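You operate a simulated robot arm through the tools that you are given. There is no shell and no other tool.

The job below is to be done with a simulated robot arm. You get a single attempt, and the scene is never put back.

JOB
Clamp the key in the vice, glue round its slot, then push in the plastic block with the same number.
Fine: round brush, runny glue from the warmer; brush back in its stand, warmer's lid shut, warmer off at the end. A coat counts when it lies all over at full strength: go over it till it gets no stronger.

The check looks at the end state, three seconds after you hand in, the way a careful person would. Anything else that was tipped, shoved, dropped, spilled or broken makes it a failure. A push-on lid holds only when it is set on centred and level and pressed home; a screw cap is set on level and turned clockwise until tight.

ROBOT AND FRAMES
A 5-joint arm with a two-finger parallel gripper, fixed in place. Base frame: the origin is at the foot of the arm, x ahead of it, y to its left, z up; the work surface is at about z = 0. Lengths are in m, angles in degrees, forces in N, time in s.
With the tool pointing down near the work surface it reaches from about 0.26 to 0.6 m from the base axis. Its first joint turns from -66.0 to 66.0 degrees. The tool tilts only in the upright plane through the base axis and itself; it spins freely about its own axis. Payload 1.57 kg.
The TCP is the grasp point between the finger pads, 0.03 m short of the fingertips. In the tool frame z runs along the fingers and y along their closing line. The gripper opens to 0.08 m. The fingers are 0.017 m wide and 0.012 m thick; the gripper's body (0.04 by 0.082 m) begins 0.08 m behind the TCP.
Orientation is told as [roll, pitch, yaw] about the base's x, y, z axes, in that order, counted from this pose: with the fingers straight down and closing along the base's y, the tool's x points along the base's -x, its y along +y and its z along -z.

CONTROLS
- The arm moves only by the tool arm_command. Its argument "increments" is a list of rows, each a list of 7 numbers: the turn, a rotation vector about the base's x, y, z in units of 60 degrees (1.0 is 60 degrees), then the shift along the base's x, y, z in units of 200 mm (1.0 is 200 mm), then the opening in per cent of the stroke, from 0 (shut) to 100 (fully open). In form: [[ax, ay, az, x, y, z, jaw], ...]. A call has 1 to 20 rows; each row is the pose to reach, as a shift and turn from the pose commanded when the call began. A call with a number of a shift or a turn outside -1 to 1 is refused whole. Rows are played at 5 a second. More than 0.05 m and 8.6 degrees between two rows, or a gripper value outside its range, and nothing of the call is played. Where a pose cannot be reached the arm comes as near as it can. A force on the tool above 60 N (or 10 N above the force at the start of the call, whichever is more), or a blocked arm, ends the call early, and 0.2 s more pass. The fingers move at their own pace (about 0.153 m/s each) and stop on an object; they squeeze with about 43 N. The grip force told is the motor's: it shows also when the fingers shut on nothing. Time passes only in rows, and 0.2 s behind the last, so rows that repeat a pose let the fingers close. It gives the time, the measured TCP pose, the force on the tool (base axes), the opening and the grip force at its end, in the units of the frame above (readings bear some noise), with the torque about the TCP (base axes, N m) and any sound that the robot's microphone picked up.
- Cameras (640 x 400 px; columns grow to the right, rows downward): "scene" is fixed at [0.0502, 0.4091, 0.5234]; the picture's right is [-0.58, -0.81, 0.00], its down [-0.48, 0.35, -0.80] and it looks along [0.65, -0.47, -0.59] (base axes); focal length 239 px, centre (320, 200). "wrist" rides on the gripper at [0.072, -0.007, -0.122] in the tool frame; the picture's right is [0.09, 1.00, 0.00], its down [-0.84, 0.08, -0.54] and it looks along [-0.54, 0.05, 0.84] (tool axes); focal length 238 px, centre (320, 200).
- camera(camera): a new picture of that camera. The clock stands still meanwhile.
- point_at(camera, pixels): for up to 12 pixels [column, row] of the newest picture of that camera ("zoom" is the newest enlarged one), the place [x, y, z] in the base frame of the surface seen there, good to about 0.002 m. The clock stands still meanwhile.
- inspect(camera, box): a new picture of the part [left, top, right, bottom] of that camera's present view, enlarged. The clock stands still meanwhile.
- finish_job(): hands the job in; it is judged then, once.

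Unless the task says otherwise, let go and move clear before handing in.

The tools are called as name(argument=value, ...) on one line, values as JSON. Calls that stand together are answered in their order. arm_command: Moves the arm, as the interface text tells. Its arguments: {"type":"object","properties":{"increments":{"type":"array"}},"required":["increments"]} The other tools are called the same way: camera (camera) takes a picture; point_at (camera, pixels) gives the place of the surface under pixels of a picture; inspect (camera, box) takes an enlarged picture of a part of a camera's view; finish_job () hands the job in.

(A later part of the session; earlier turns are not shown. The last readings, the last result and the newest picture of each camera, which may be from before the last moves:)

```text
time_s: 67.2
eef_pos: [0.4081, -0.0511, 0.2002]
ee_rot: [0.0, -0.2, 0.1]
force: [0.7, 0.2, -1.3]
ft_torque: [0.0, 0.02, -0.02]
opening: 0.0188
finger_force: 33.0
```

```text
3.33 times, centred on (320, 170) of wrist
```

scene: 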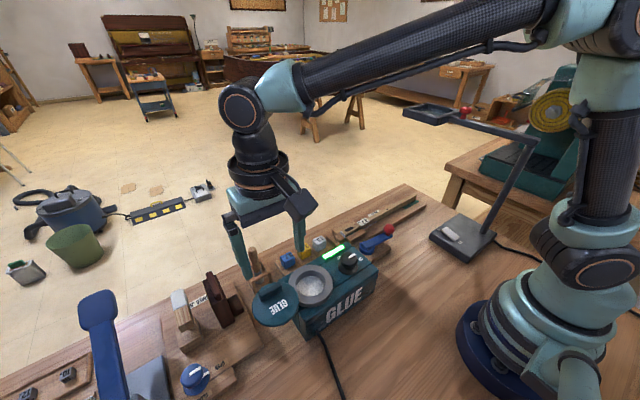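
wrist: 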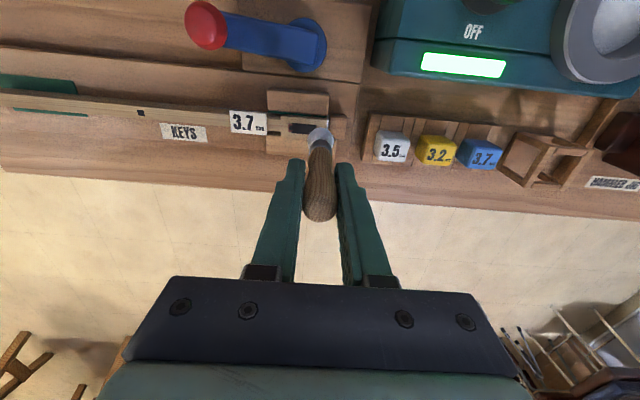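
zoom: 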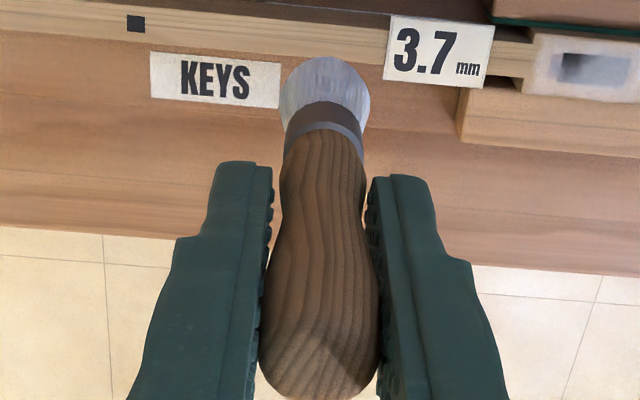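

The coat is thin toward the slot's -y end. I'll check whether the brush slipped in the grip, then reload with glue.

inspect(camera="scene", box=[360, 150, 440, 220])

camera(camera="scene")

```text
5.71 times, centred on (400, 185) of scene
```

zoom: 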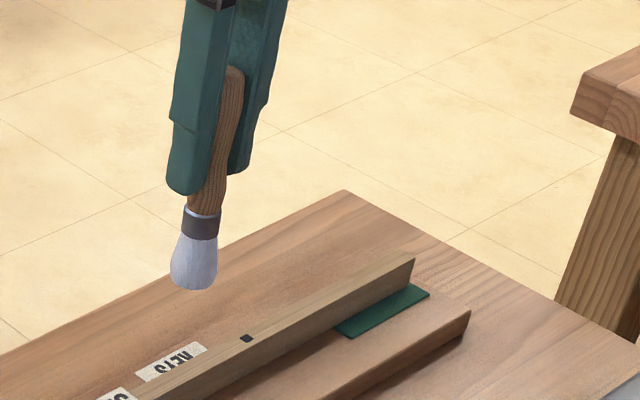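

```text
taken
```

scene: 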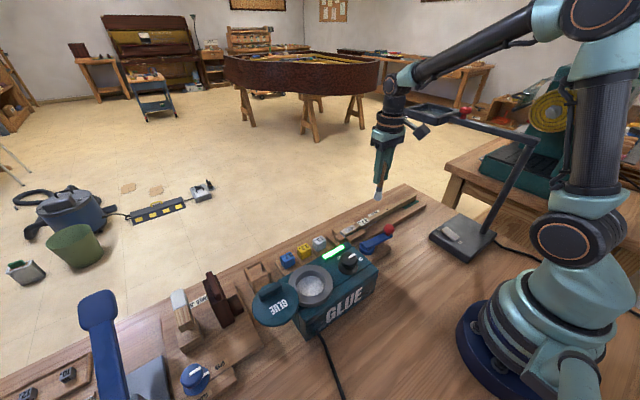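

inspect(camera="scene", box=[360, 150, 440, 220])

point_at(camera="zoom", pixels=[[194, 288], [194, 283], [175, 275], [215, 275], [195, 250], [200, 222], [225, 72], [232, 72]])

```text
5.71 times, centred on (400, 185) of scene
```

zoom: 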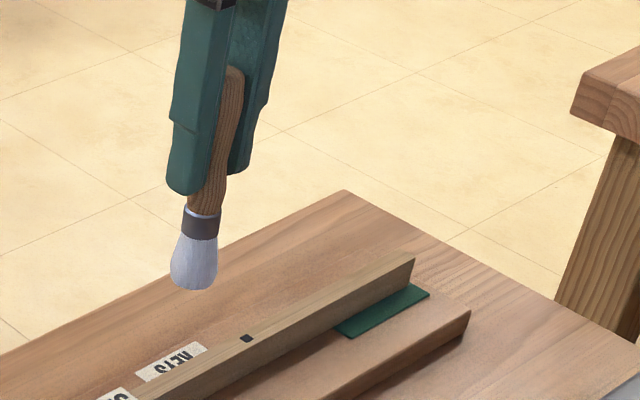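

```text
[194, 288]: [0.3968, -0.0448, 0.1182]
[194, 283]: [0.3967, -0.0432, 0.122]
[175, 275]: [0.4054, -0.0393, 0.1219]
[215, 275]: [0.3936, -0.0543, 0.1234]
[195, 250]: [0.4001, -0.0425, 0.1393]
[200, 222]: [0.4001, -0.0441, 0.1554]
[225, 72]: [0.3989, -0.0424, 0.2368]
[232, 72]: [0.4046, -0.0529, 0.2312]
```

The tip is now only 0.082 below the TCP, so the brush slid up about 8 mm under the 15 N press; I'll press more lightly from here. Going back to the pot to reload.

arm_command(increments=[[0, 0, 0, 0, 0.1, 0.1, 5], [0, 0, 0, -0.05, 0.25, 0.22, 5], [0, 0, 0, -0.12, 0.4, 0.22, 5], [0, 0, 0, -0.2, 0.55, 0.22, 5], [0, 0, 0, -0.28, 0.7, 0.22, 5], [0, 0, 0, -0.36, 0.85, 0.22, 5], [0, 0, 0, -0.44, 1.0, 0.22, 5], [0, 0, 0, -0.44, 1.0, 0.22, 5]])

arm_command(increments=[[0, 0, 0, -0.06, 0.15, 0, 5], [0, 0, 0, -0.12, 0.3, 0, 5], [0, 0, 0, -0.146, 0.45, 0, 5], [0, 0, 0, -0.146, 0.515, 0, 5], [0, 0, 0, -0.146, 0.515, 0, 5]])

inspect(camera="scene", box=[280, 235, 350, 305])

inspect(camera="wrist", box=[190, 60, 450, 230])

```text
time_s: 69.0
eef_pos: [0.3224, 0.15, 0.2435]
ee_rot: [0.1, -0.2, 0.0]
force: [-0.2, 0.7, -0.9]
ft_torque: [0.03, -0.02, -0.02]
opening: 0.019
finger_force: 32.4
```

```text
time_s: 70.2
eef_pos: [0.2944, 0.2518, 0.2464]
ee_rot: [0.1, -0.1, 0.1]
force: [0.9, 0.6, -0.6]
ft_torque: [0.02, 0.01, -0.03]
opening: 0.0189
finger_force: 33.7
```

```text
5.71 times, centred on (315, 270) of scene
```

zoom: 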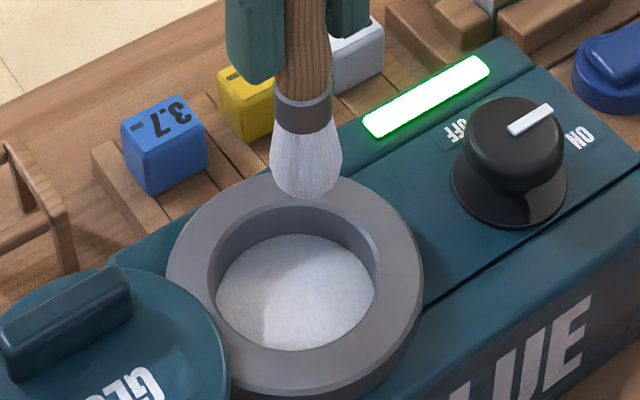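

```text
2.35 times, centred on (320, 145) of wrist
```

zoom: 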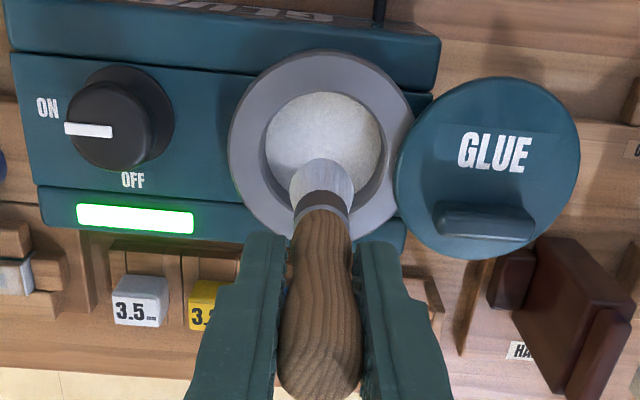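

The brush is over the pot again. Measuring the tip offset once more.

inspect(camera="scene", box=[290, 220, 340, 270])

point_at(camera="zoom", pixels=[[305, 270], [305, 266], [280, 262], [330, 262], [265, 240], [345, 235], [305, 150]])

```text
8.00 times, centred on (315, 245) of scene
```

zoom: 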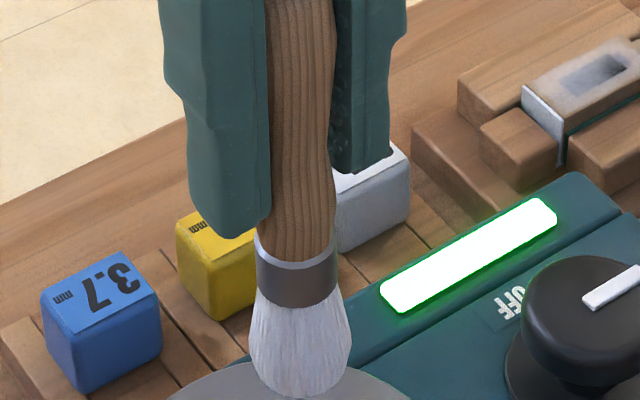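

```text
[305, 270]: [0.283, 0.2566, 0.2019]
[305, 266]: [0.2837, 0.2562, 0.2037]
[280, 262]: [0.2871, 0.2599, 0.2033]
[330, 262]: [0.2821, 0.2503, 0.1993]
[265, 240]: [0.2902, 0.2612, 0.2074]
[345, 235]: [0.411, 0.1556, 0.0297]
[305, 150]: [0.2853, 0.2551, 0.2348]
```

point_at(camera="zoom", pixels=[[298, 396], [298, 392], [275, 385], [330, 380], [298, 300], [298, 262]])

```text
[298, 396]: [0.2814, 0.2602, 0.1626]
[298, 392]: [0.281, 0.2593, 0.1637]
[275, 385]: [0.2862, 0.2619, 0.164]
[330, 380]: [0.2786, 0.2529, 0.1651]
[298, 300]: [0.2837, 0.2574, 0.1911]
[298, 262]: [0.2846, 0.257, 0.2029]
```

Tip is 0.082 below the TCP. Dipping to 6 mm below the glue surface and lifting out.

arm_command(increments=[[0, 0, 0, -0.01, 0, -0.15, 5], [0, 0, 0, -0.01, 0, -0.3, 5], [0, 0, 0, -0.01, 0, -0.4, 5], [0, 0, 0, -0.01, 0, -0.44, 5], [0, 0, 0, -0.01, 0, -0.44, 5], [0, 0, 0, -0.01, 0, -0.44, 5], [0, 0, 0, -0.01, 0, -0.4, 5], [0, 0, 0, -0.01, 0, -0.3, 5], [0, 0, 0, -0.01, 0, -0.3, 5], [0, 0, 0, -0.01, 0, -0.15, 5], [0, 0, 0, -0.01, 0, 0, 5], [0, 0, 0, -0.01, 0, 0, 5]])

inspect(camera="scene", box=[280, 235, 350, 305])

```text
time_s: 72.8
eef_pos: [0.29, 0.2536, 0.2432]
ee_rot: [0.1, -0.1, -0.1]
force: [-0.6, 0.5, 0.4]
ft_torque: [0.02, 0.0, -0.01]
opening: 0.019
finger_force: 33.1
```

```text
5.71 times, centred on (315, 270) of scene
```

zoom: 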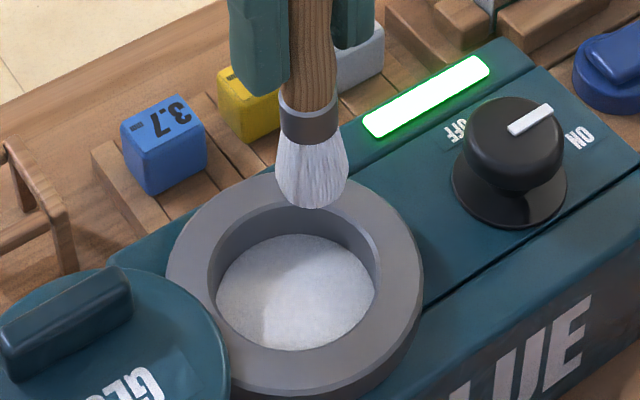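

The bristles are freshly loaded. Carrying the brush back to the key's end and lowering to just above it.

arm_command(increments=[[0, 0, 0, 0.08, -0.13, 0, 5], [0, 0, 0, 0.18, -0.3, 0, 5], [0, 0, 0, 0.3, -0.48, 0, 5], [0, 0, 0, 0.42, -0.66, 0, 5], [0, 0, 0, 0.52, -0.82, 0, 5], [0, 0, 0, 0.6, -0.95, -0.1, 5], [0, 0, 0, 0.6, -0.95, -0.25, 5], [0, 0, 0, 0.6, -0.95, -0.4, 5], [0, 0, 0, 0.6, -0.95, -0.52, 5], [0, 0, 0, 0.6, -0.95, -0.56, 5], [0, 0, 0, 0.6, -0.95, -0.56, 5]])

inspect(camera="scene", box=[335, 212, 395, 252])

```text
time_s: 75.2
eef_pos: [0.4098, 0.0634, 0.1326]
ee_rot: [0.0, -0.2, -0.1]
force: [0.3, 0.0, -0.3]
ft_torque: [0.0, 0.01, -0.01]
opening: 0.0192
finger_force: 32.8
```

```text
10.00 times, centred on (365, 232) of scene
```

zoom: 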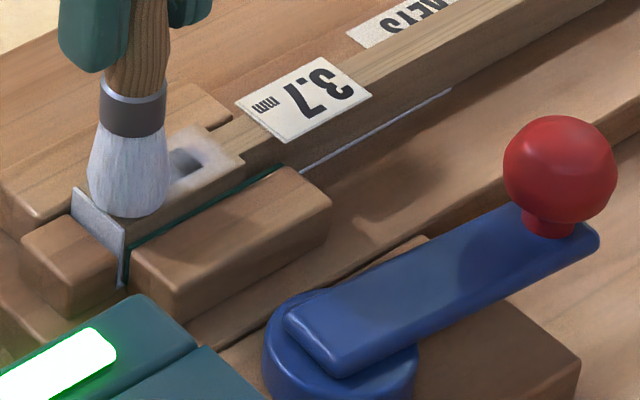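

The tip hovers about 6 mm above the key. I'll lower in small steps and watch for a light contact force.

arm_command(increments=[[0, 0, 0, 0, 0, -0.01, 5], [0, 0, 0, 0, 0, -0.02, 5], [0, 0, 0, 0, 0, -0.03, 5], [0, 0, 0, 0, 0, -0.035, 5], [0, 0, 0, 0, 0, -0.035, 5]])

```text
time_s: 76.4
eef_pos: [0.4116, 0.0617, 0.1284]
ee_rot: [0.0, -0.6, 0.0]
force: [-0.8, -1.4, 23.0]
ft_torque: [0.0, 0.02, 0.01]
opening: 0.0193
finger_force: 32.4
```

Contact is stiff: 23 N already. I'll back off 1.5 mm and read again.

arm_command(increments=[[0, 0, 0, 0, 0, 0.008, 5], [0, 0, 0, 0, 0, 0.008, 5]])

```text
time_s: 77.0
eef_pos: [0.411, 0.0637, 0.127]
ee_rot: [0.1, -0.3, -0.1]
force: [4.4, 0.1, 10.8]
ft_torque: [0.02, -0.55, -0.03]
opening: 0.0191
finger_force: 33.8
```

arm_command(increments=[[0, 0, 0, 0, 0, 0.004, 5], [0, 0, 0, 0, -0.02, 0.004, 5], [0, 0, 0, 0, -0.045, 0.004, 5], [0, 0, 0, 0, -0.07, 0.004, 5], [0, 0, 0, 0, -0.095, 0.004, 5], [0, 0, 0, 0, -0.12, 0.004, 5], [0, 0, 0, 0, -0.145, 0.004, 5], [0, 0, 0, 0, -0.17, 0.004, 5], [0, 0, 0, 0, -0.185, 0.004, 5], [0, 0, 0, 0, -0.185, 0.004, 5]])

inspect(camera="scene", box=[335, 212, 395, 252])

```text
time_s: 79.2
eef_pos: [0.4088, 0.0256, 0.1284]
ee_rot: [0.0, -0.3, -0.1]
force: [1.7, -1.1, 1.2]
ft_torque: [0.03, -0.04, -0.01]
opening: 0.019
finger_force: 33.2
```

```text
10.00 times, centred on (365, 232) of scene
```

zoom: 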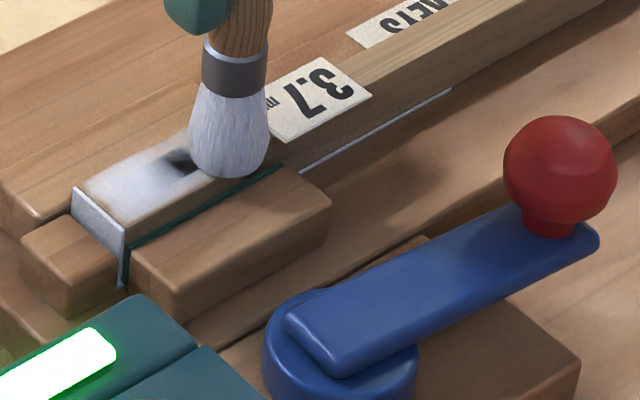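

The coat is thickening, with a dark spot left near the slot's -y end (zoom 185,160). I'll press 1 mm lower and go over that end.

arm_command(increments=[[0, 0, 0, 0, 0, -0.005, 5], [0, 0, 0, 0, 0.02, -0.005, 5], [0, 0, 0, 0, 0.04, -0.005, 5], [0, 0, 0, 0, 0.06, -0.005, 5], [0, 0, 0, 0, 0.08, -0.005, 5], [0, 0, 0, 0, 0.08, -0.005, 5]])

inspect(camera="scene", box=[335, 212, 395, 252])

```text
time_s: 80.6
eef_pos: [0.4106, 0.0427, 0.1263]
ee_rot: [0.0, -0.5, 0.0]
force: [2.2, -3.5, 16.3]
ft_torque: [-0.32, -0.05, 0.02]
opening: 0.019
finger_force: 33.1
```

```text
10.00 times, centred on (365, 232) of scene
```

zoom: 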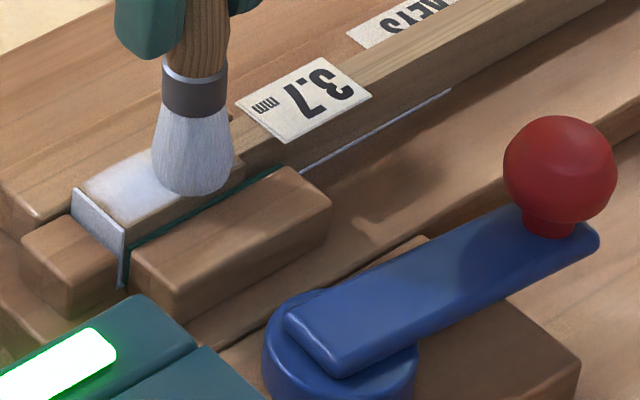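

arm_command(increments=[[0, 0, 0, 0, 0, 0.003, 5], [0, 0, 0, 0, -0.02, 0.003, 5], [0, 0, 0, 0, -0.04, 0.003, 5], [0, 0, 0, 0, -0.06, 0.002, 5], [0, 0, 0, 0, -0.08, 0.001, 5], [0, 0, 0, 0, -0.08, 0.001, 5]])

arm_command(increments=[[0, 0, 0, 0, 0, 0.05, 5], [0, 0, 0, 0, 0, 0.15, 5], [0, 0, 0, 0, -0.2, 0.3, 5], [0, 0, 0, 0, -0.4, 0.35, 5], [0, 0, 0, 0, -0.4, 0.35, 5]])

inspect(camera="scene", box=[338, 220, 370, 245])

camera(camera="wrist")

inspect(camera="wrist", box=[370, 95, 440, 145])

```text
time_s: 82.0
eef_pos: [0.4105, 0.0254, 0.1264]
ee_rot: [0.0, -0.3, 0.0]
force: [-2.0, 3.0, 11.5]
ft_torque: [0.13, 0.13, -0.03]
opening: 0.0191
finger_force: 32.7
```

```text
time_s: 83.2
eef_pos: [0.411, -0.0552, 0.1966]
ee_rot: [-0.1, -0.1, 0.1]
force: [-0.8, 0.5, 0.0]
ft_torque: [0.01, 0.01, 0.03]
opening: 0.0188
finger_force: 33.1
```

```text
16.00 times, centred on (354, 232) of scene
```

zoom: 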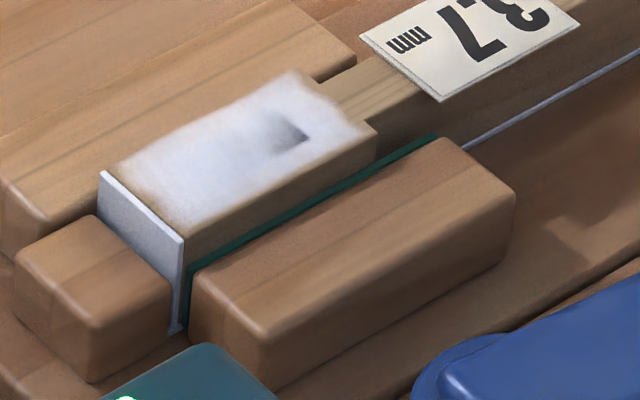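

```text
taken
```

wrist: 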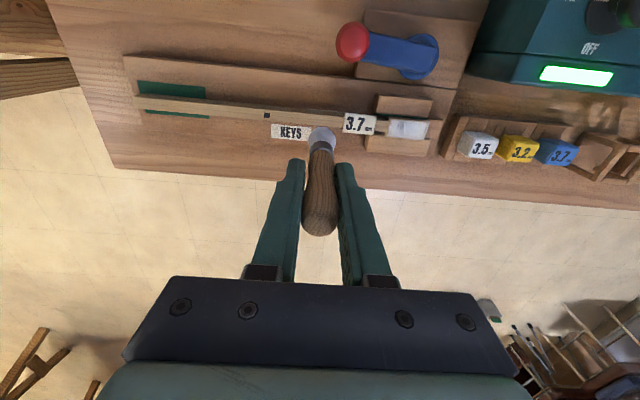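

```text
8.00 times, centred on (405, 120) of wrist
```

zoom: 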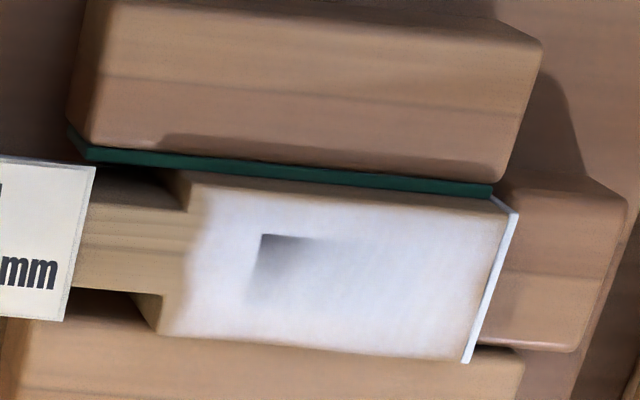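

The coat is now almost uniformly white; the slot's corner at small x, small y (zoom 275,250) is still weak. I'll go over that corner with the brush shifted 3 mm toward -x.

arm_command(increments=[[0, 0, 0, -0.015, 0.2, 0, 5], [0, 0, 0, -0.015, 0.4, 0, 5], [0, 0, 0, -0.015, 0.4, -0.15, 5], [0, 0, 0, -0.015, 0.4, -0.28, 5], [0, 0, 0, -0.015, 0.4, -0.345, 5], [0, 0, 0, -0.015, 0.42, -0.348, 5], [0, 0, 0, -0.015, 0.44, -0.348, 5], [0, 0, 0, -0.015, 0.46, -0.348, 5], [0, 0, 0, -0.015, 0.48, -0.348, 5], [0, 0, 0, -0.015, 0.5, -0.348, 5], [0, 0, 0, -0.015, 0.52, -0.348, 5], [0, 0, 0, -0.015, 0.54, -0.348, 5], [0, 0, 0, -0.015, 0.56, -0.348, 5], [0, 0, 0, -0.015, 0.58, -0.348, 5], [0, 0, 0, -0.015, 0.6, -0.348, 5]])

inspect(camera="scene", box=[338, 220, 370, 245])

```text
time_s: 86.4
eef_pos: [0.4062, 0.0661, 0.1277]
ee_rot: [0.0, -0.2, 0.0]
force: [0.5, -0.6, -0.6]
ft_torque: [0.02, 0.01, 0.0]
opening: 0.0191
finger_force: 33.4
```

```text
16.00 times, centred on (354, 232) of scene
```

zoom: 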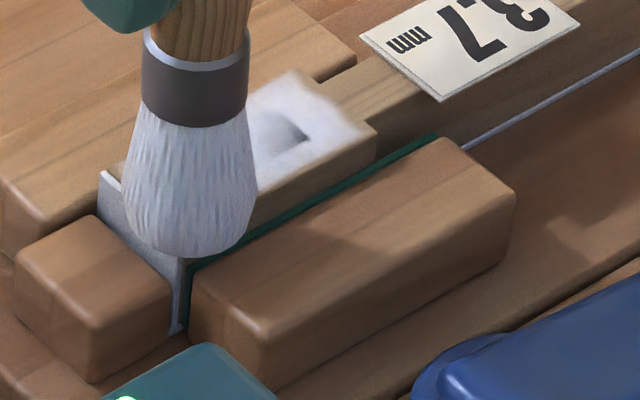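

No contact force this time and the bristles look lean, so I'll go back and reload.

arm_command(increments=[[0, 0, 0, 0, 0, 0.15, 5], [0, 0, 0, 0, 0, 0.35, 5], [0, 0, 0, 0, 0.05, 0.55, 5], [0, 0, 0, -0.08, 0.15, 0.58, 5], [0, 0, 0, -0.18, 0.33, 0.58, 5], [0, 0, 0, -0.3, 0.5, 0.58, 5], [0, 0, 0, -0.42, 0.68, 0.58, 5], [0, 0, 0, -0.52, 0.83, 0.58, 5], [0, 0, 0, -0.585, 0.95, 0.58, 5], [0, 0, 0, -0.585, 0.95, 0.58, 5]])

inspect(camera="scene", box=[290, 225, 340, 275])

camera(camera="wrist")

```text
time_s: 88.6
eef_pos: [0.2883, 0.2574, 0.2438]
ee_rot: [0.2, -0.1, 0.0]
force: [-0.5, 0.3, -0.5]
ft_torque: [-0.01, -0.01, -0.01]
opening: 0.0187
finger_force: 32.9
```

```text
8.00 times, centred on (315, 250) of scene
```

zoom: 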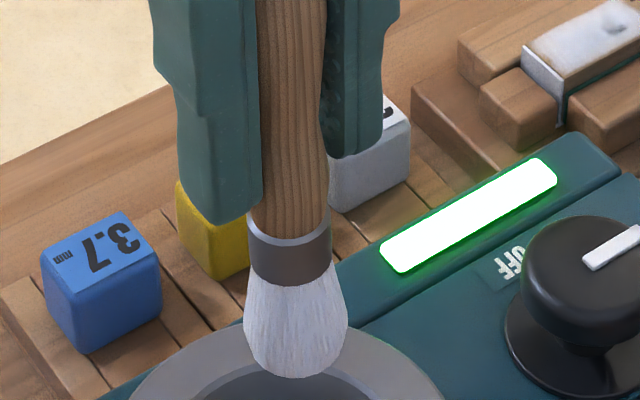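

```text
taken
```

wrist: 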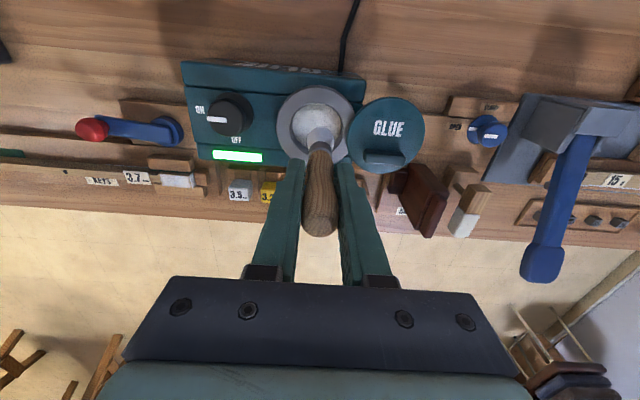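

point_at(camera="zoom", pixels=[[293, 375], [293, 371], [270, 365], [320, 363], [290, 282], [288, 240]])

point_at(camera="wrist", pixels=[[320, 232], [320, 225], [306, 225], [334, 225], [320, 200], [320, 165]])

```text
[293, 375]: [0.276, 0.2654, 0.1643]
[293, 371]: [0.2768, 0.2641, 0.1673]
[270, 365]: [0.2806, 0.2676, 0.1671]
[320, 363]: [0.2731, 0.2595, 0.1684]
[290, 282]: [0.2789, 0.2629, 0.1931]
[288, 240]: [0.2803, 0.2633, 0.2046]
```

```text
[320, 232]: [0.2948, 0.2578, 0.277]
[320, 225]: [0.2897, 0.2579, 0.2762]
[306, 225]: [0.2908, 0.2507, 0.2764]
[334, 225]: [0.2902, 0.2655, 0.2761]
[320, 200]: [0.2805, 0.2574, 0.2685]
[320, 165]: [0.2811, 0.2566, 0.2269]
```

The tip is now 0.078 below the TCP (13 mm slip in all), still fine for re-standing it. Dipping again, centred on the pot.

arm_command(increments=[[0, 0, 0, 0.005, -0.02, -0.15, 5], [0, 0, 0, 0.005, -0.02, -0.3, 5], [0, 0, 0, 0.005, -0.02, -0.42, 5], [0, 0, 0, 0.005, -0.02, -0.46, 5], [0, 0, 0, 0.005, -0.02, -0.46, 5], [0, 0, 0, 0.005, -0.02, -0.46, 5], [0, 0, 0, 0.005, -0.02, -0.4, 5], [0, 0, 0, 0.005, -0.02, -0.3, 5], [0, 0, 0, 0.005, -0.02, -0.3, 5], [0, 0, 0, 0.005, -0.02, -0.15, 5], [0, 0, 0, 0.005, -0.02, 0, 5], [0, 0, 0, 0.005, -0.02, 0, 5]])

arm_command(increments=[[0, 0, 0, 0.08, -0.13, 0, 5], [0, 0, 0, 0.18, -0.3, 0, 5], [0, 0, 0, 0.3, -0.48, 0, 5], [0, 0, 0, 0.42, -0.66, 0, 5], [0, 0, 0, 0.52, -0.82, 0, 5], [0, 0, 0, 0.58, -0.98, -0.1, 5], [0, 0, 0, 0.585, -1.0, -0.25, 5], [0, 0, 0, 0.585, -1.0, -0.4, 5], [0, 0, 0, 0.585, -1.0, -0.52, 5], [0, 0, 0, 0.585, -1.0, -0.56, 5], [0, 0, 0, 0.585, -1.0, -0.56, 5]])

inspect(camera="scene", box=[335, 212, 395, 252])

inspect(camera="wrist", box=[250, 90, 390, 180])

```text
time_s: 91.2
eef_pos: [0.2923, 0.2519, 0.2441]
ee_rot: [0.1, 0.0, 0.0]
force: [0.6, 0.7, -0.8]
ft_torque: [-0.01, -0.02, -0.05]
opening: 0.019
finger_force: 33.0
```

```text
time_s: 93.6
eef_pos: [0.4093, 0.051, 0.1326]
ee_rot: [0.0, -0.2, 0.0]
force: [-0.3, -0.8, 0.5]
ft_torque: [0.04, 0.02, -0.01]
opening: 0.019
finger_force: 32.9
```

```text
10.00 times, centred on (365, 232) of scene
```

zoom: 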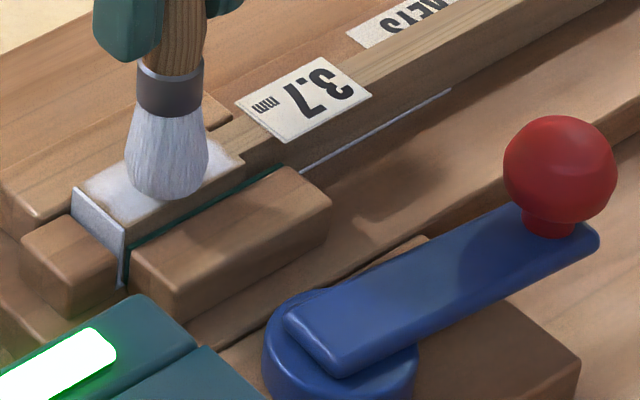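

```text
4.44 times, centred on (320, 135) of wrist
```

zoom: 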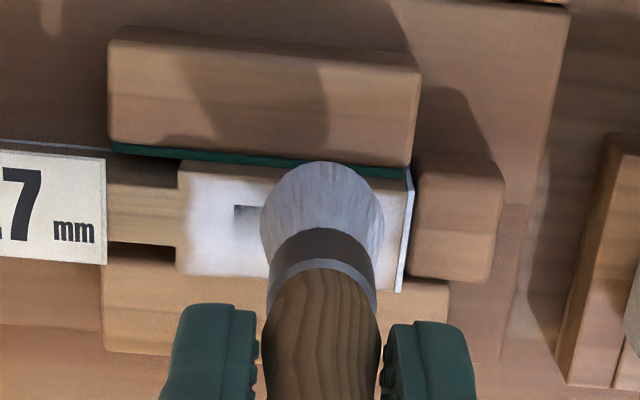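

The brush hovers about 1 cm above the key. I'll move over the weak corner (y 0.036) and lower in small steps.

arm_command(increments=[[0, 0, 0, 0, -0.04, -0.01, 5], [0, 0, 0, -0.005, -0.08, -0.025, 5], [0, 0, 0, -0.005, -0.08, -0.035, 5], [0, 0, 0, -0.005, -0.08, -0.035, 5]])

arm_command(increments=[[0, 0, 0, 0, 0, -0.005, 5], [0, 0, 0, 0, 0, -0.005, 5]])

```text
time_s: 94.6
eef_pos: [0.4086, 0.0356, 0.1247]
ee_rot: [0.0, -0.3, 0.0]
force: [-0.8, -0.1, 0.2]
ft_torque: [0.04, -0.01, 0.0]
opening: 0.019
finger_force: 33.0
```

```text
time_s: 95.2
eef_pos: [0.4081, 0.0367, 0.1242]
ee_rot: [0.0, -0.3, 0.0]
force: [-5.8, 0.3, 16.3]
ft_torque: [-0.08, 0.34, -0.06]
opening: 0.0191
finger_force: 32.8
```

Contact found (16 N). I'll ease up half a millimetre and work small strokes over the weak corner.

arm_command(increments=[[0, 0, 0, 0, 0, 0.0025, 5], [0, 0, 0, -0.01, 0, 0.0025, 5], [0, 0, 0, -0.01, 0.02, 0.0025, 5], [0, 0, 0, -0.01, 0.04, 0.0025, 5], [0, 0, 0, -0.01, 0.02, 0.0025, 5], [0, 0, 0, -0.01, 0, 0.0025, 5], [0, 0, 0, -0.01, -0.02, 0.0025, 5], [0, 0, 0, -0.01, -0.04, 0.0025, 5], [0, 0, 0, -0.01, -0.02, 0.0025, 5], [0, 0, 0, 0, 0, 0.0025, 5], [0, 0, 0, 0, 0, 0.0025, 5]])

inspect(camera="wrist", box=[250, 90, 390, 180])

```text
time_s: 97.6
eef_pos: [0.4075, 0.0357, 0.1238]
ee_rot: [-0.1, -0.1, 0.0]
force: [-1.6, -1.1, 4.5]
ft_torque: [-0.08, 0.08, 0.0]
opening: 0.019
finger_force: 33.4
```

```text
4.44 times, centred on (320, 135) of wrist
```

zoom: 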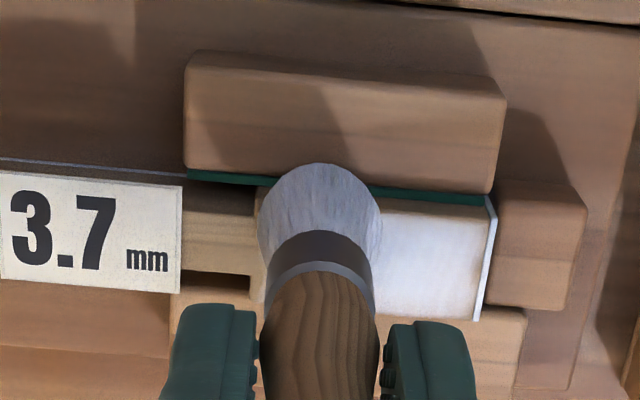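

Light contact of 4.5 N now. I'll make full-length passes at two x offsets, then lift to inspect.

arm_command(increments=[[0, 0, 0, 0, -0.025, -0.001, 5], [0, 0, 0, 0, -0.05, -0.001, 5], [0, 0, 0, 0, -0.025, -0.001, 5], [0, 0, 0, 0, 0, -0.001, 5], [0, 0, 0, 0, 0.025, -0.001, 5], [0, 0, 0, 0, 0.05, -0.001, 5], [0, 0, 0, 0, 0.075, -0.001, 5], [0, 0, 0, 0, 0.1, -0.001, 5], [0, 0, 0, 0, 0.125, -0.001, 5], [0, 0, 0, 0.01, 0.14, -0.001, 5], [0, 0, 0, 0.025, 0.125, -0.001, 5], [0, 0, 0, 0.025, 0.1, -0.001, 5], [0, 0, 0, 0.025, 0.075, -0.001, 5], [0, 0, 0, 0.025, 0.05, -0.001, 5], [0, 0, 0, 0.025, 0.025, -0.001, 5], [0, 0, 0, 0.025, 0, -0.001, 5], [0, 0, 0, 0.025, -0.025, -0.001, 5], [0, 0, 0, 0.025, -0.05, -0.001, 5]])

arm_command(increments=[[0, 0, 0, 0, 0, 0.05, 5], [0, 0, 0, 0, 0, 0.15, 5], [0, 0, 0, 0, -0.2, 0.3, 5], [0, 0, 0, 0, -0.4, 0.35, 5], [0, 0, 0, 0, -0.4, 0.35, 5]])

inspect(camera="scene", box=[338, 220, 370, 245])

inspect(camera="wrist", box=[370, 95, 440, 145])

```text
time_s: 101.4
eef_pos: [0.4123, 0.0259, 0.1248]
ee_rot: [0.0, -0.2, -0.1]
force: [-0.3, 0.2, 0.3]
ft_torque: [0.01, -0.03, 0.02]
opening: 0.0188
finger_force: 33.1
```

```text
time_s: 102.6
eef_pos: [0.4132, -0.0537, 0.1923]
ee_rot: [0.0, -0.2, 0.1]
force: [0.4, 0.1, -0.7]
ft_torque: [0.0, 0.04, 0.01]
opening: 0.019
finger_force: 33.2
```

```text
16.00 times, centred on (354, 232) of scene
```

zoom: 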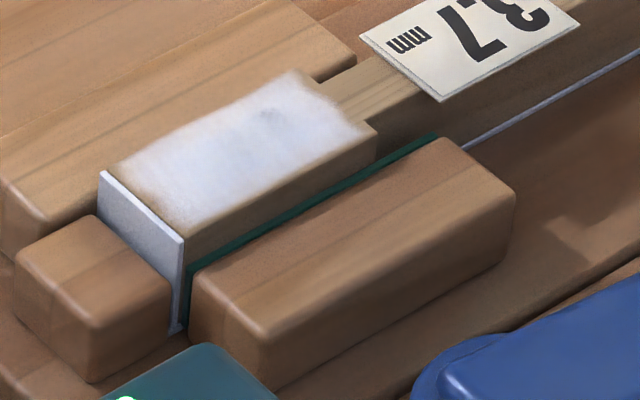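

```text
8.00 times, centred on (405, 120) of wrist
```

zoom: 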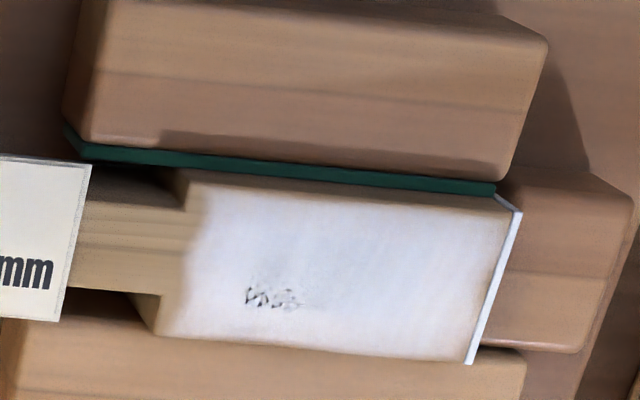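

The coat is nearly full; one faint spot remains toward +x, -y (wrist zoom 272,298). I'll check the brush tip offset again before touching that spot.

inspect(camera="scene", box=[360, 150, 440, 220])

inspect(camera="wrist", box=[385, 105, 425, 135])

point_at(camera="zoom", pixels=[[220, 265], [270, 270], [190, 180], [180, 290], [480, 200], [450, 320], [320, 230]])

```text
5.71 times, centred on (400, 185) of scene
```

zoom: 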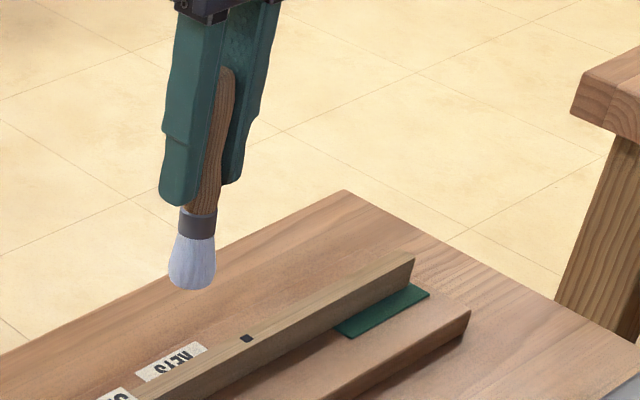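

```text
13.33 times, centred on (405, 120) of wrist
```

zoom: 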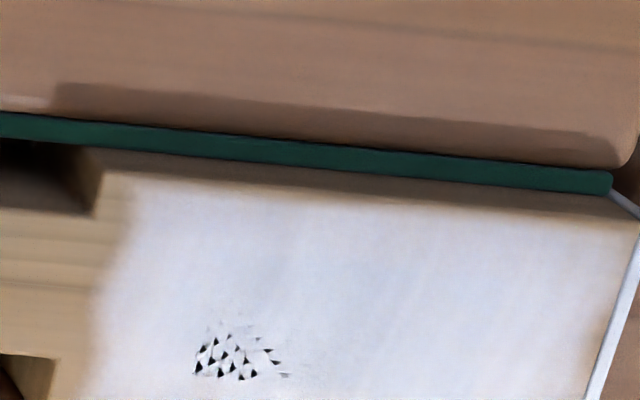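

```text
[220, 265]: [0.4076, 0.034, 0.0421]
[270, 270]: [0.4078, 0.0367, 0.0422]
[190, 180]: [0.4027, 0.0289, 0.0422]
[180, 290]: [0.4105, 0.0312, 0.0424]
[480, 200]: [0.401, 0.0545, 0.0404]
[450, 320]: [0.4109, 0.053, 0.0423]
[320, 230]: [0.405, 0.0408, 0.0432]
```

inspect(camera="scene", box=[360, 150, 440, 220])

point_at(camera="zoom", pixels=[[193, 288], [193, 284], [175, 278], [214, 276], [198, 225], [228, 70], [232, 75]])

```text
5.71 times, centred on (400, 185) of scene
```

zoom: 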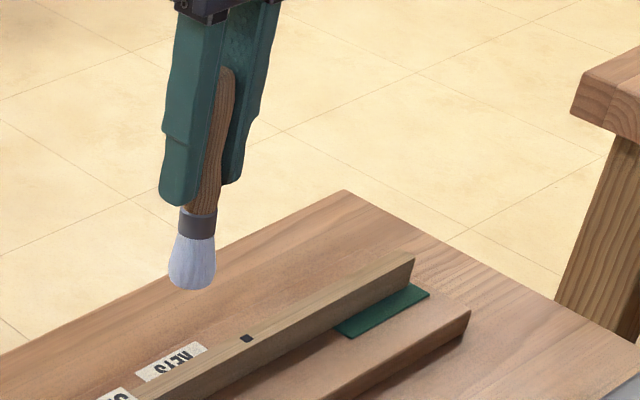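

```text
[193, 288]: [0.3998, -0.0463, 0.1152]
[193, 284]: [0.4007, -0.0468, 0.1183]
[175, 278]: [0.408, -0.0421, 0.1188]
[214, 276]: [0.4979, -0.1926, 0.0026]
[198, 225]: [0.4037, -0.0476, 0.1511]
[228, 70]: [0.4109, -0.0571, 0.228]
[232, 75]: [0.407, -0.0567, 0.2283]
```

I'll bring the brush over the faint spot (0.414, 0.035) and lower by feel.

arm_command(increments=[[0, 0, 0, 0.005, 0.2, 0, 5], [0, 0, 0, 0.005, 0.44, 0, 5], [0, 0, 0, 0.005, 0.44, -0.15, 5], [0, 0, 0, 0.005, 0.44, -0.28, 5], [0, 0, 0, 0.005, 0.44, -0.345, 5], [0, 0, 0, 0.005, 0.44, -0.345, 5]])

arm_command(increments=[[0, 0, 0, 0, 0, -0.005, 5], [0, 0, 0, 0, 0, -0.005, 5]])

arm_command(increments=[[0, 0, 0, 0, 0, -0.003, 5], [0, 0, 0, 0, 0, -0.003, 5]])

```text
time_s: 104.0
eef_pos: [0.4134, 0.0346, 0.1235]
ee_rot: [-0.1, -0.2, 0.0]
force: [0.1, 0.4, 0.5]
ft_torque: [-0.04, 0.0, -0.01]
opening: 0.019
finger_force: 33.1
```

```text
time_s: 104.6
eef_pos: [0.4131, 0.0342, 0.1231]
ee_rot: [-0.1, -0.1, -0.1]
force: [0.6, 0.5, -0.8]
ft_torque: [-0.01, -0.01, 0.0]
opening: 0.019
finger_force: 32.8
```

```text
time_s: 105.2
eef_pos: [0.414, 0.0341, 0.1221]
ee_rot: [0.0, -0.2, 0.0]
force: [-2.9, 0.4, 11.0]
ft_torque: [0.03, 0.23, -0.03]
opening: 0.0192
finger_force: 33.5
```

Contact at about 11 N. I'll dab with short strokes over this spot, ease slightly, and then lift clear to look.

arm_command(increments=[[0, 0, 0, 0, 0, 0.001, 5], [0, 0, 0, 0, 0.015, 0.001, 5], [0, 0, 0, 0, 0.03, 0.001, 5], [0, 0, 0, 0, 0.015, 0.001, 5], [0, 0, 0, 0, 0, 0.001, 5], [0, 0, 0, 0, -0.015, 0.001, 5], [0, 0, 0, 0, -0.03, 0.001, 5], [0, 0, 0, 0, -0.015, 0, 5], [0, 0, 0, 0, 0, 0, 5], [0, 0, 0, 0, 0.015, 0, 5], [0, 0, 0, 0, 0.03, 0, 5], [0, 0, 0, 0, 0.03, 0, 5]])

arm_command(increments=[[0, 0, 0, 0, 0, 0.05, 5], [0, 0, 0, 0, 0, 0.15, 5], [0, 0, 0, 0, -0.2, 0.3, 5], [0, 0, 0, 0, -0.44, 0.36, 5], [0, 0, 0, 0, -0.44, 0.36, 5]])

inspect(camera="scene", box=[338, 220, 370, 245])

inspect(camera="wrist", box=[370, 95, 440, 145])

```text
time_s: 107.8
eef_pos: [0.4127, 0.0401, 0.1242]
ee_rot: [0.0, -0.2, 0.0]
force: [0.5, 0.3, -0.5]
ft_torque: [0.01, 0.04, -0.01]
opening: 0.0189
finger_force: 32.5
```

```text
time_s: 109.0
eef_pos: [0.4144, -0.0496, 0.1949]
ee_rot: [0.0, -0.3, 0.0]
force: [1.2, -0.3, 0.0]
ft_torque: [0.02, 0.0, -0.02]
opening: 0.0189
finger_force: 33.3
```

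```text
16.00 times, centred on (354, 232) of scene
```

zoom: 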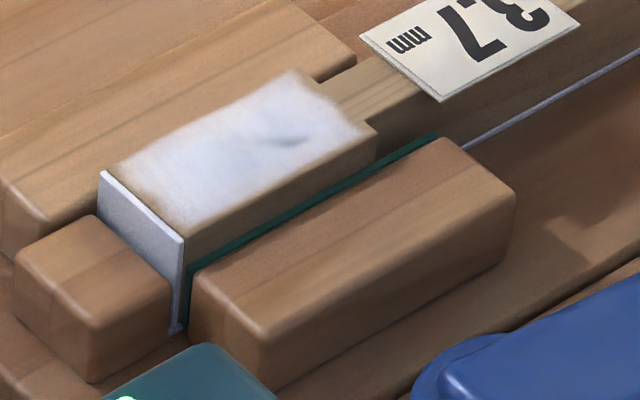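

```text
8.00 times, centred on (405, 120) of wrist
```

zoom: 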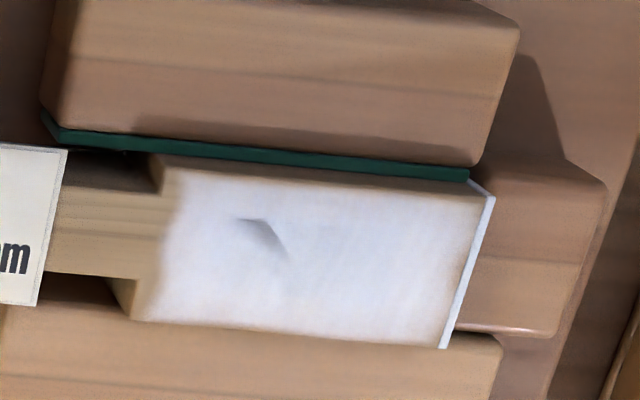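

The coat looks whole and white, with only a slight shaded dimple (wrist zoom 262,235). Looking at it more closely.

inspect(camera="wrist", box=[385, 108, 425, 138])

inspect(camera="scene", box=[342, 222, 364, 238])

camera(camera="wrist")

```text
13.33 times, centred on (405, 123) of wrist
```

zoom: 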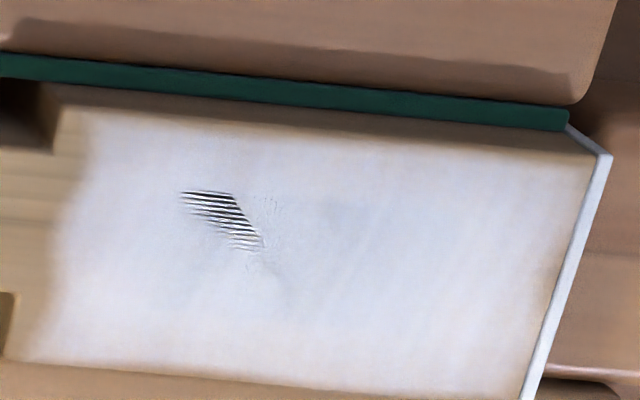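

```text
16.00 times, centred on (353, 230) of scene
```

zoom: 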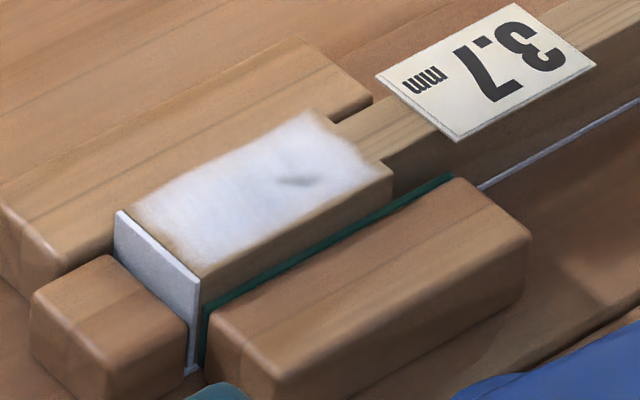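

```text
taken
```

wrist: 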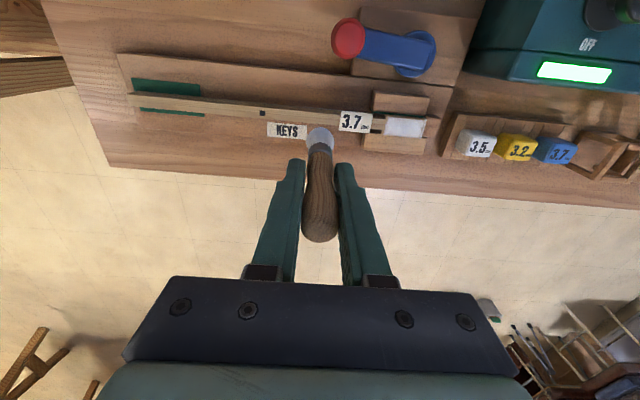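

point_at(camera="wrist", pixels=[[397.5, 124.5], [400, 125], [396, 122]])

point_at(camera="zoom", pixels=[[298, 180], [285, 180], [310, 175], [160, 220], [330, 130]])

```text
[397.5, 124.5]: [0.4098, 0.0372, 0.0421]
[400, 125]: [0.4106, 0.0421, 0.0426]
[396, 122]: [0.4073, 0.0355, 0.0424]
```

```text
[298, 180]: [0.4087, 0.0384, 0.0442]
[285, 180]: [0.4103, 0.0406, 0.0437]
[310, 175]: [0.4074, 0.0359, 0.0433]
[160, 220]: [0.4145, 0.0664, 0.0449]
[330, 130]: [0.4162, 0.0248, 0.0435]
```

Both views put the thin spot at (0.409, 0.038), so it is real. I'll reload once more and then go over the whole area evenly with lighter pressure.

arm_command(increments=[[0, 0, 0, 0, 0.1, 0.1, 5], [0, 0, 0, -0.05, 0.25, 0.24, 5], [0, 0, 0, -0.12, 0.4, 0.24, 5], [0, 0, 0, -0.2, 0.55, 0.24, 5], [0, 0, 0, -0.28, 0.7, 0.24, 5], [0, 0, 0, -0.36, 0.85, 0.24, 5], [0, 0, 0, -0.44, 1.0, 0.24, 5], [0, 0, 0, -0.44, 1.0, 0.24, 5]])

arm_command(increments=[[0, 0, 0, -0.06, 0.15, 0, 5], [0, 0, 0, -0.12, 0.3, 0, 5], [0, 0, 0, -0.175, 0.45, 0, 5], [0, 0, 0, -0.175, 0.505, 0, 5], [0, 0, 0, -0.175, 0.505, 0, 5]])

inspect(camera="scene", box=[290, 225, 340, 275])

```text
time_s: 110.8
eef_pos: [0.3246, 0.15, 0.2452]
ee_rot: [0.1, -0.3, 0.0]
force: [-0.1, 0.3, 0.2]
ft_torque: [-0.02, 0.0, -0.01]
opening: 0.0191
finger_force: 33.7
```

```text
time_s: 112.0
eef_pos: [0.2906, 0.2519, 0.2448]
ee_rot: [0.1, -0.1, 0.1]
force: [-0.6, 0.3, -0.3]
ft_torque: [0.0, -0.01, 0.02]
opening: 0.019
finger_force: 33.3
```

```text
8.00 times, centred on (315, 250) of scene
```

zoom: 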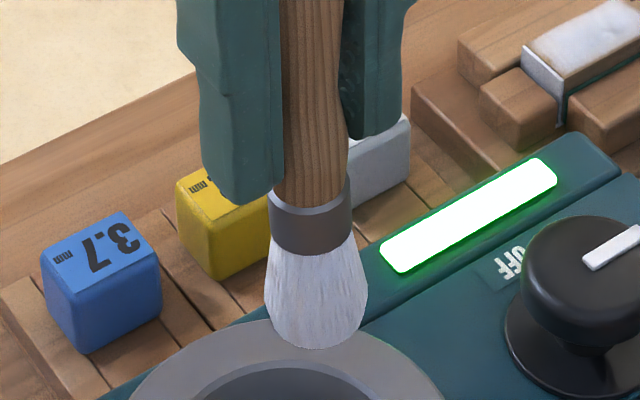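

point_at(camera="zoom", pixels=[[318, 346], [318, 342], [290, 335], [345, 330], [315, 250], [245, 200]])

arm_command(increments=[[0, 0, 0, 0.002, 0, -0.15, 5], [0, 0, 0, 0.002, 0, -0.3, 5], [0, 0, 0, 0.002, 0, -0.42, 5], [0, 0, 0, 0.002, 0, -0.465, 5], [0, 0, 0, 0.002, 0, -0.465, 5], [0, 0, 0, 0.002, 0, -0.465, 5], [0, 0, 0, 0.002, 0, -0.4, 5], [0, 0, 0, 0.002, 0, -0.3, 5], [0, 0, 0, 0.002, 0, -0.3, 5], [0, 0, 0, 0.002, 0, -0.15, 5], [0, 0, 0, 0.002, 0, 0, 5], [0, 0, 0, 0.002, 0, 0, 5]])

arm_command(increments=[[0, 0, 0, 0.08, -0.13, 0, 5], [0, 0, 0, 0.18, -0.3, 0, 5], [0, 0, 0, 0.3, -0.48, 0, 5], [0, 0, 0, 0.42, -0.66, 0, 5], [0, 0, 0, 0.52, -0.82, 0, 5], [0, 0, 0, 0.58, -0.93, -0.1, 5], [0, 0, 0, 0.595, -0.95, -0.25, 5], [0, 0, 0, 0.595, -0.95, -0.4, 5], [0, 0, 0, 0.595, -0.95, -0.52, 5], [0, 0, 0, 0.595, -0.95, -0.58, 5], [0, 0, 0, 0.595, -0.95, -0.58, 5]])

inspect(camera="wrist", box=[250, 90, 390, 180])

```text
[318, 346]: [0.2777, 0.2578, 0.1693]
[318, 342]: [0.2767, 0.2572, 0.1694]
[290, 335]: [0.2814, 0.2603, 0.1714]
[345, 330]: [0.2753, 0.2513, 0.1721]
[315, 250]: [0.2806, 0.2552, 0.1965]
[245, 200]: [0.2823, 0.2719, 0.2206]
```

```text
time_s: 114.6
eef_pos: [0.2922, 0.2533, 0.2414]
ee_rot: [0.1, -0.1, 0.1]
force: [-0.6, 0.8, -0.6]
ft_torque: [-0.01, -0.01, -0.02]
opening: 0.0192
finger_force: 33.3
```

```text
time_s: 117.0
eef_pos: [0.4109, 0.063, 0.1263]
ee_rot: [0.0, -0.3, 0.0]
force: [-0.2, 0.0, -0.4]
ft_torque: [0.01, 0.0, 0.02]
opening: 0.0189
finger_force: 32.7
```

```text
4.44 times, centred on (320, 135) of wrist
```

zoom: 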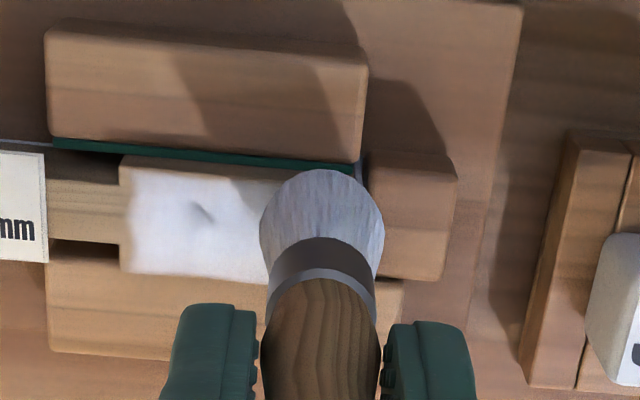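

Freshly loaded and hovering at the key's end. Lowering by small steps to find a light contact.

arm_command(increments=[[0, 0, 0, 0, -0.05, -0.02, 5], [0, 0, 0, 0, -0.08, -0.03, 5], [0, 0, 0, 0, -0.08, -0.032, 5], [0, 0, 0, 0, -0.08, -0.032, 5]])

arm_command(increments=[[0, 0, 0, 0, 0, -0.003, 5], [0, 0, 0, 0, 0, -0.003, 5]])

arm_command(increments=[[0, 0, 0, 0, 0, -0.003, 5], [0, 0, 0, 0, 0, -0.003, 5]])

```text
time_s: 118.0
eef_pos: [0.4102, 0.0454, 0.1215]
ee_rot: [0.0, -0.4, 0.0]
force: [0.0, 0.9, 12.6]
ft_torque: [0.06, 0.01, -0.02]
opening: 0.0192
finger_force: 33.1
```

```text
time_s: 118.6
eef_pos: [0.4111, 0.0471, 0.1221]
ee_rot: [0.0, -0.4, 0.0]
force: [1.8, -0.1, 23.3]
ft_torque: [-0.02, 0.1, -0.01]
opening: 0.0189
finger_force: 33.4
```

```text
time_s: 119.2
eef_pos: [0.4117, 0.0462, 0.1207]
ee_rot: [0.0, -0.4, 0.0]
force: [2.2, -0.3, 24.5]
ft_torque: [0.02, -0.04, -0.01]
opening: 0.0189
finger_force: 33.1
```

Contact came sooner than expected and the force has levelled near 24 N. I'll ease up about 1 mm and sweep the full length.

arm_command(increments=[[0, 0, 0, 0, 0, 0.004, 5], [0, 0, 0, -0.01, -0.02, 0.004, 5], [0, 0, 0, -0.01, -0.04, 0.004, 5], [0, 0, 0, -0.01, -0.06, 0.004, 5], [0, 0, 0, -0.01, -0.08, 0.004, 5], [0, 0, 0, -0.01, -0.1, 0.004, 5], [0, 0, 0, -0.01, -0.08, 0.004, 5], [0, 0, 0, -0.01, -0.06, 0.004, 5], [0, 0, 0, -0.01, -0.04, 0.004, 5], [0, 0, 0, -0.01, -0.02, 0.004, 5], [0, 0, 0, -0.01, 0, 0.004, 5], [0, 0, 0, -0.01, 0, 0.004, 5]])

```text
time_s: 121.8
eef_pos: [0.4076, 0.0456, 0.1192]
ee_rot: [0.0, -0.1, 0.1]
force: [-1.2, -0.6, 2.6]
ft_torque: [-0.03, 0.02, 0.01]
opening: 0.0192
finger_force: 33.0
```

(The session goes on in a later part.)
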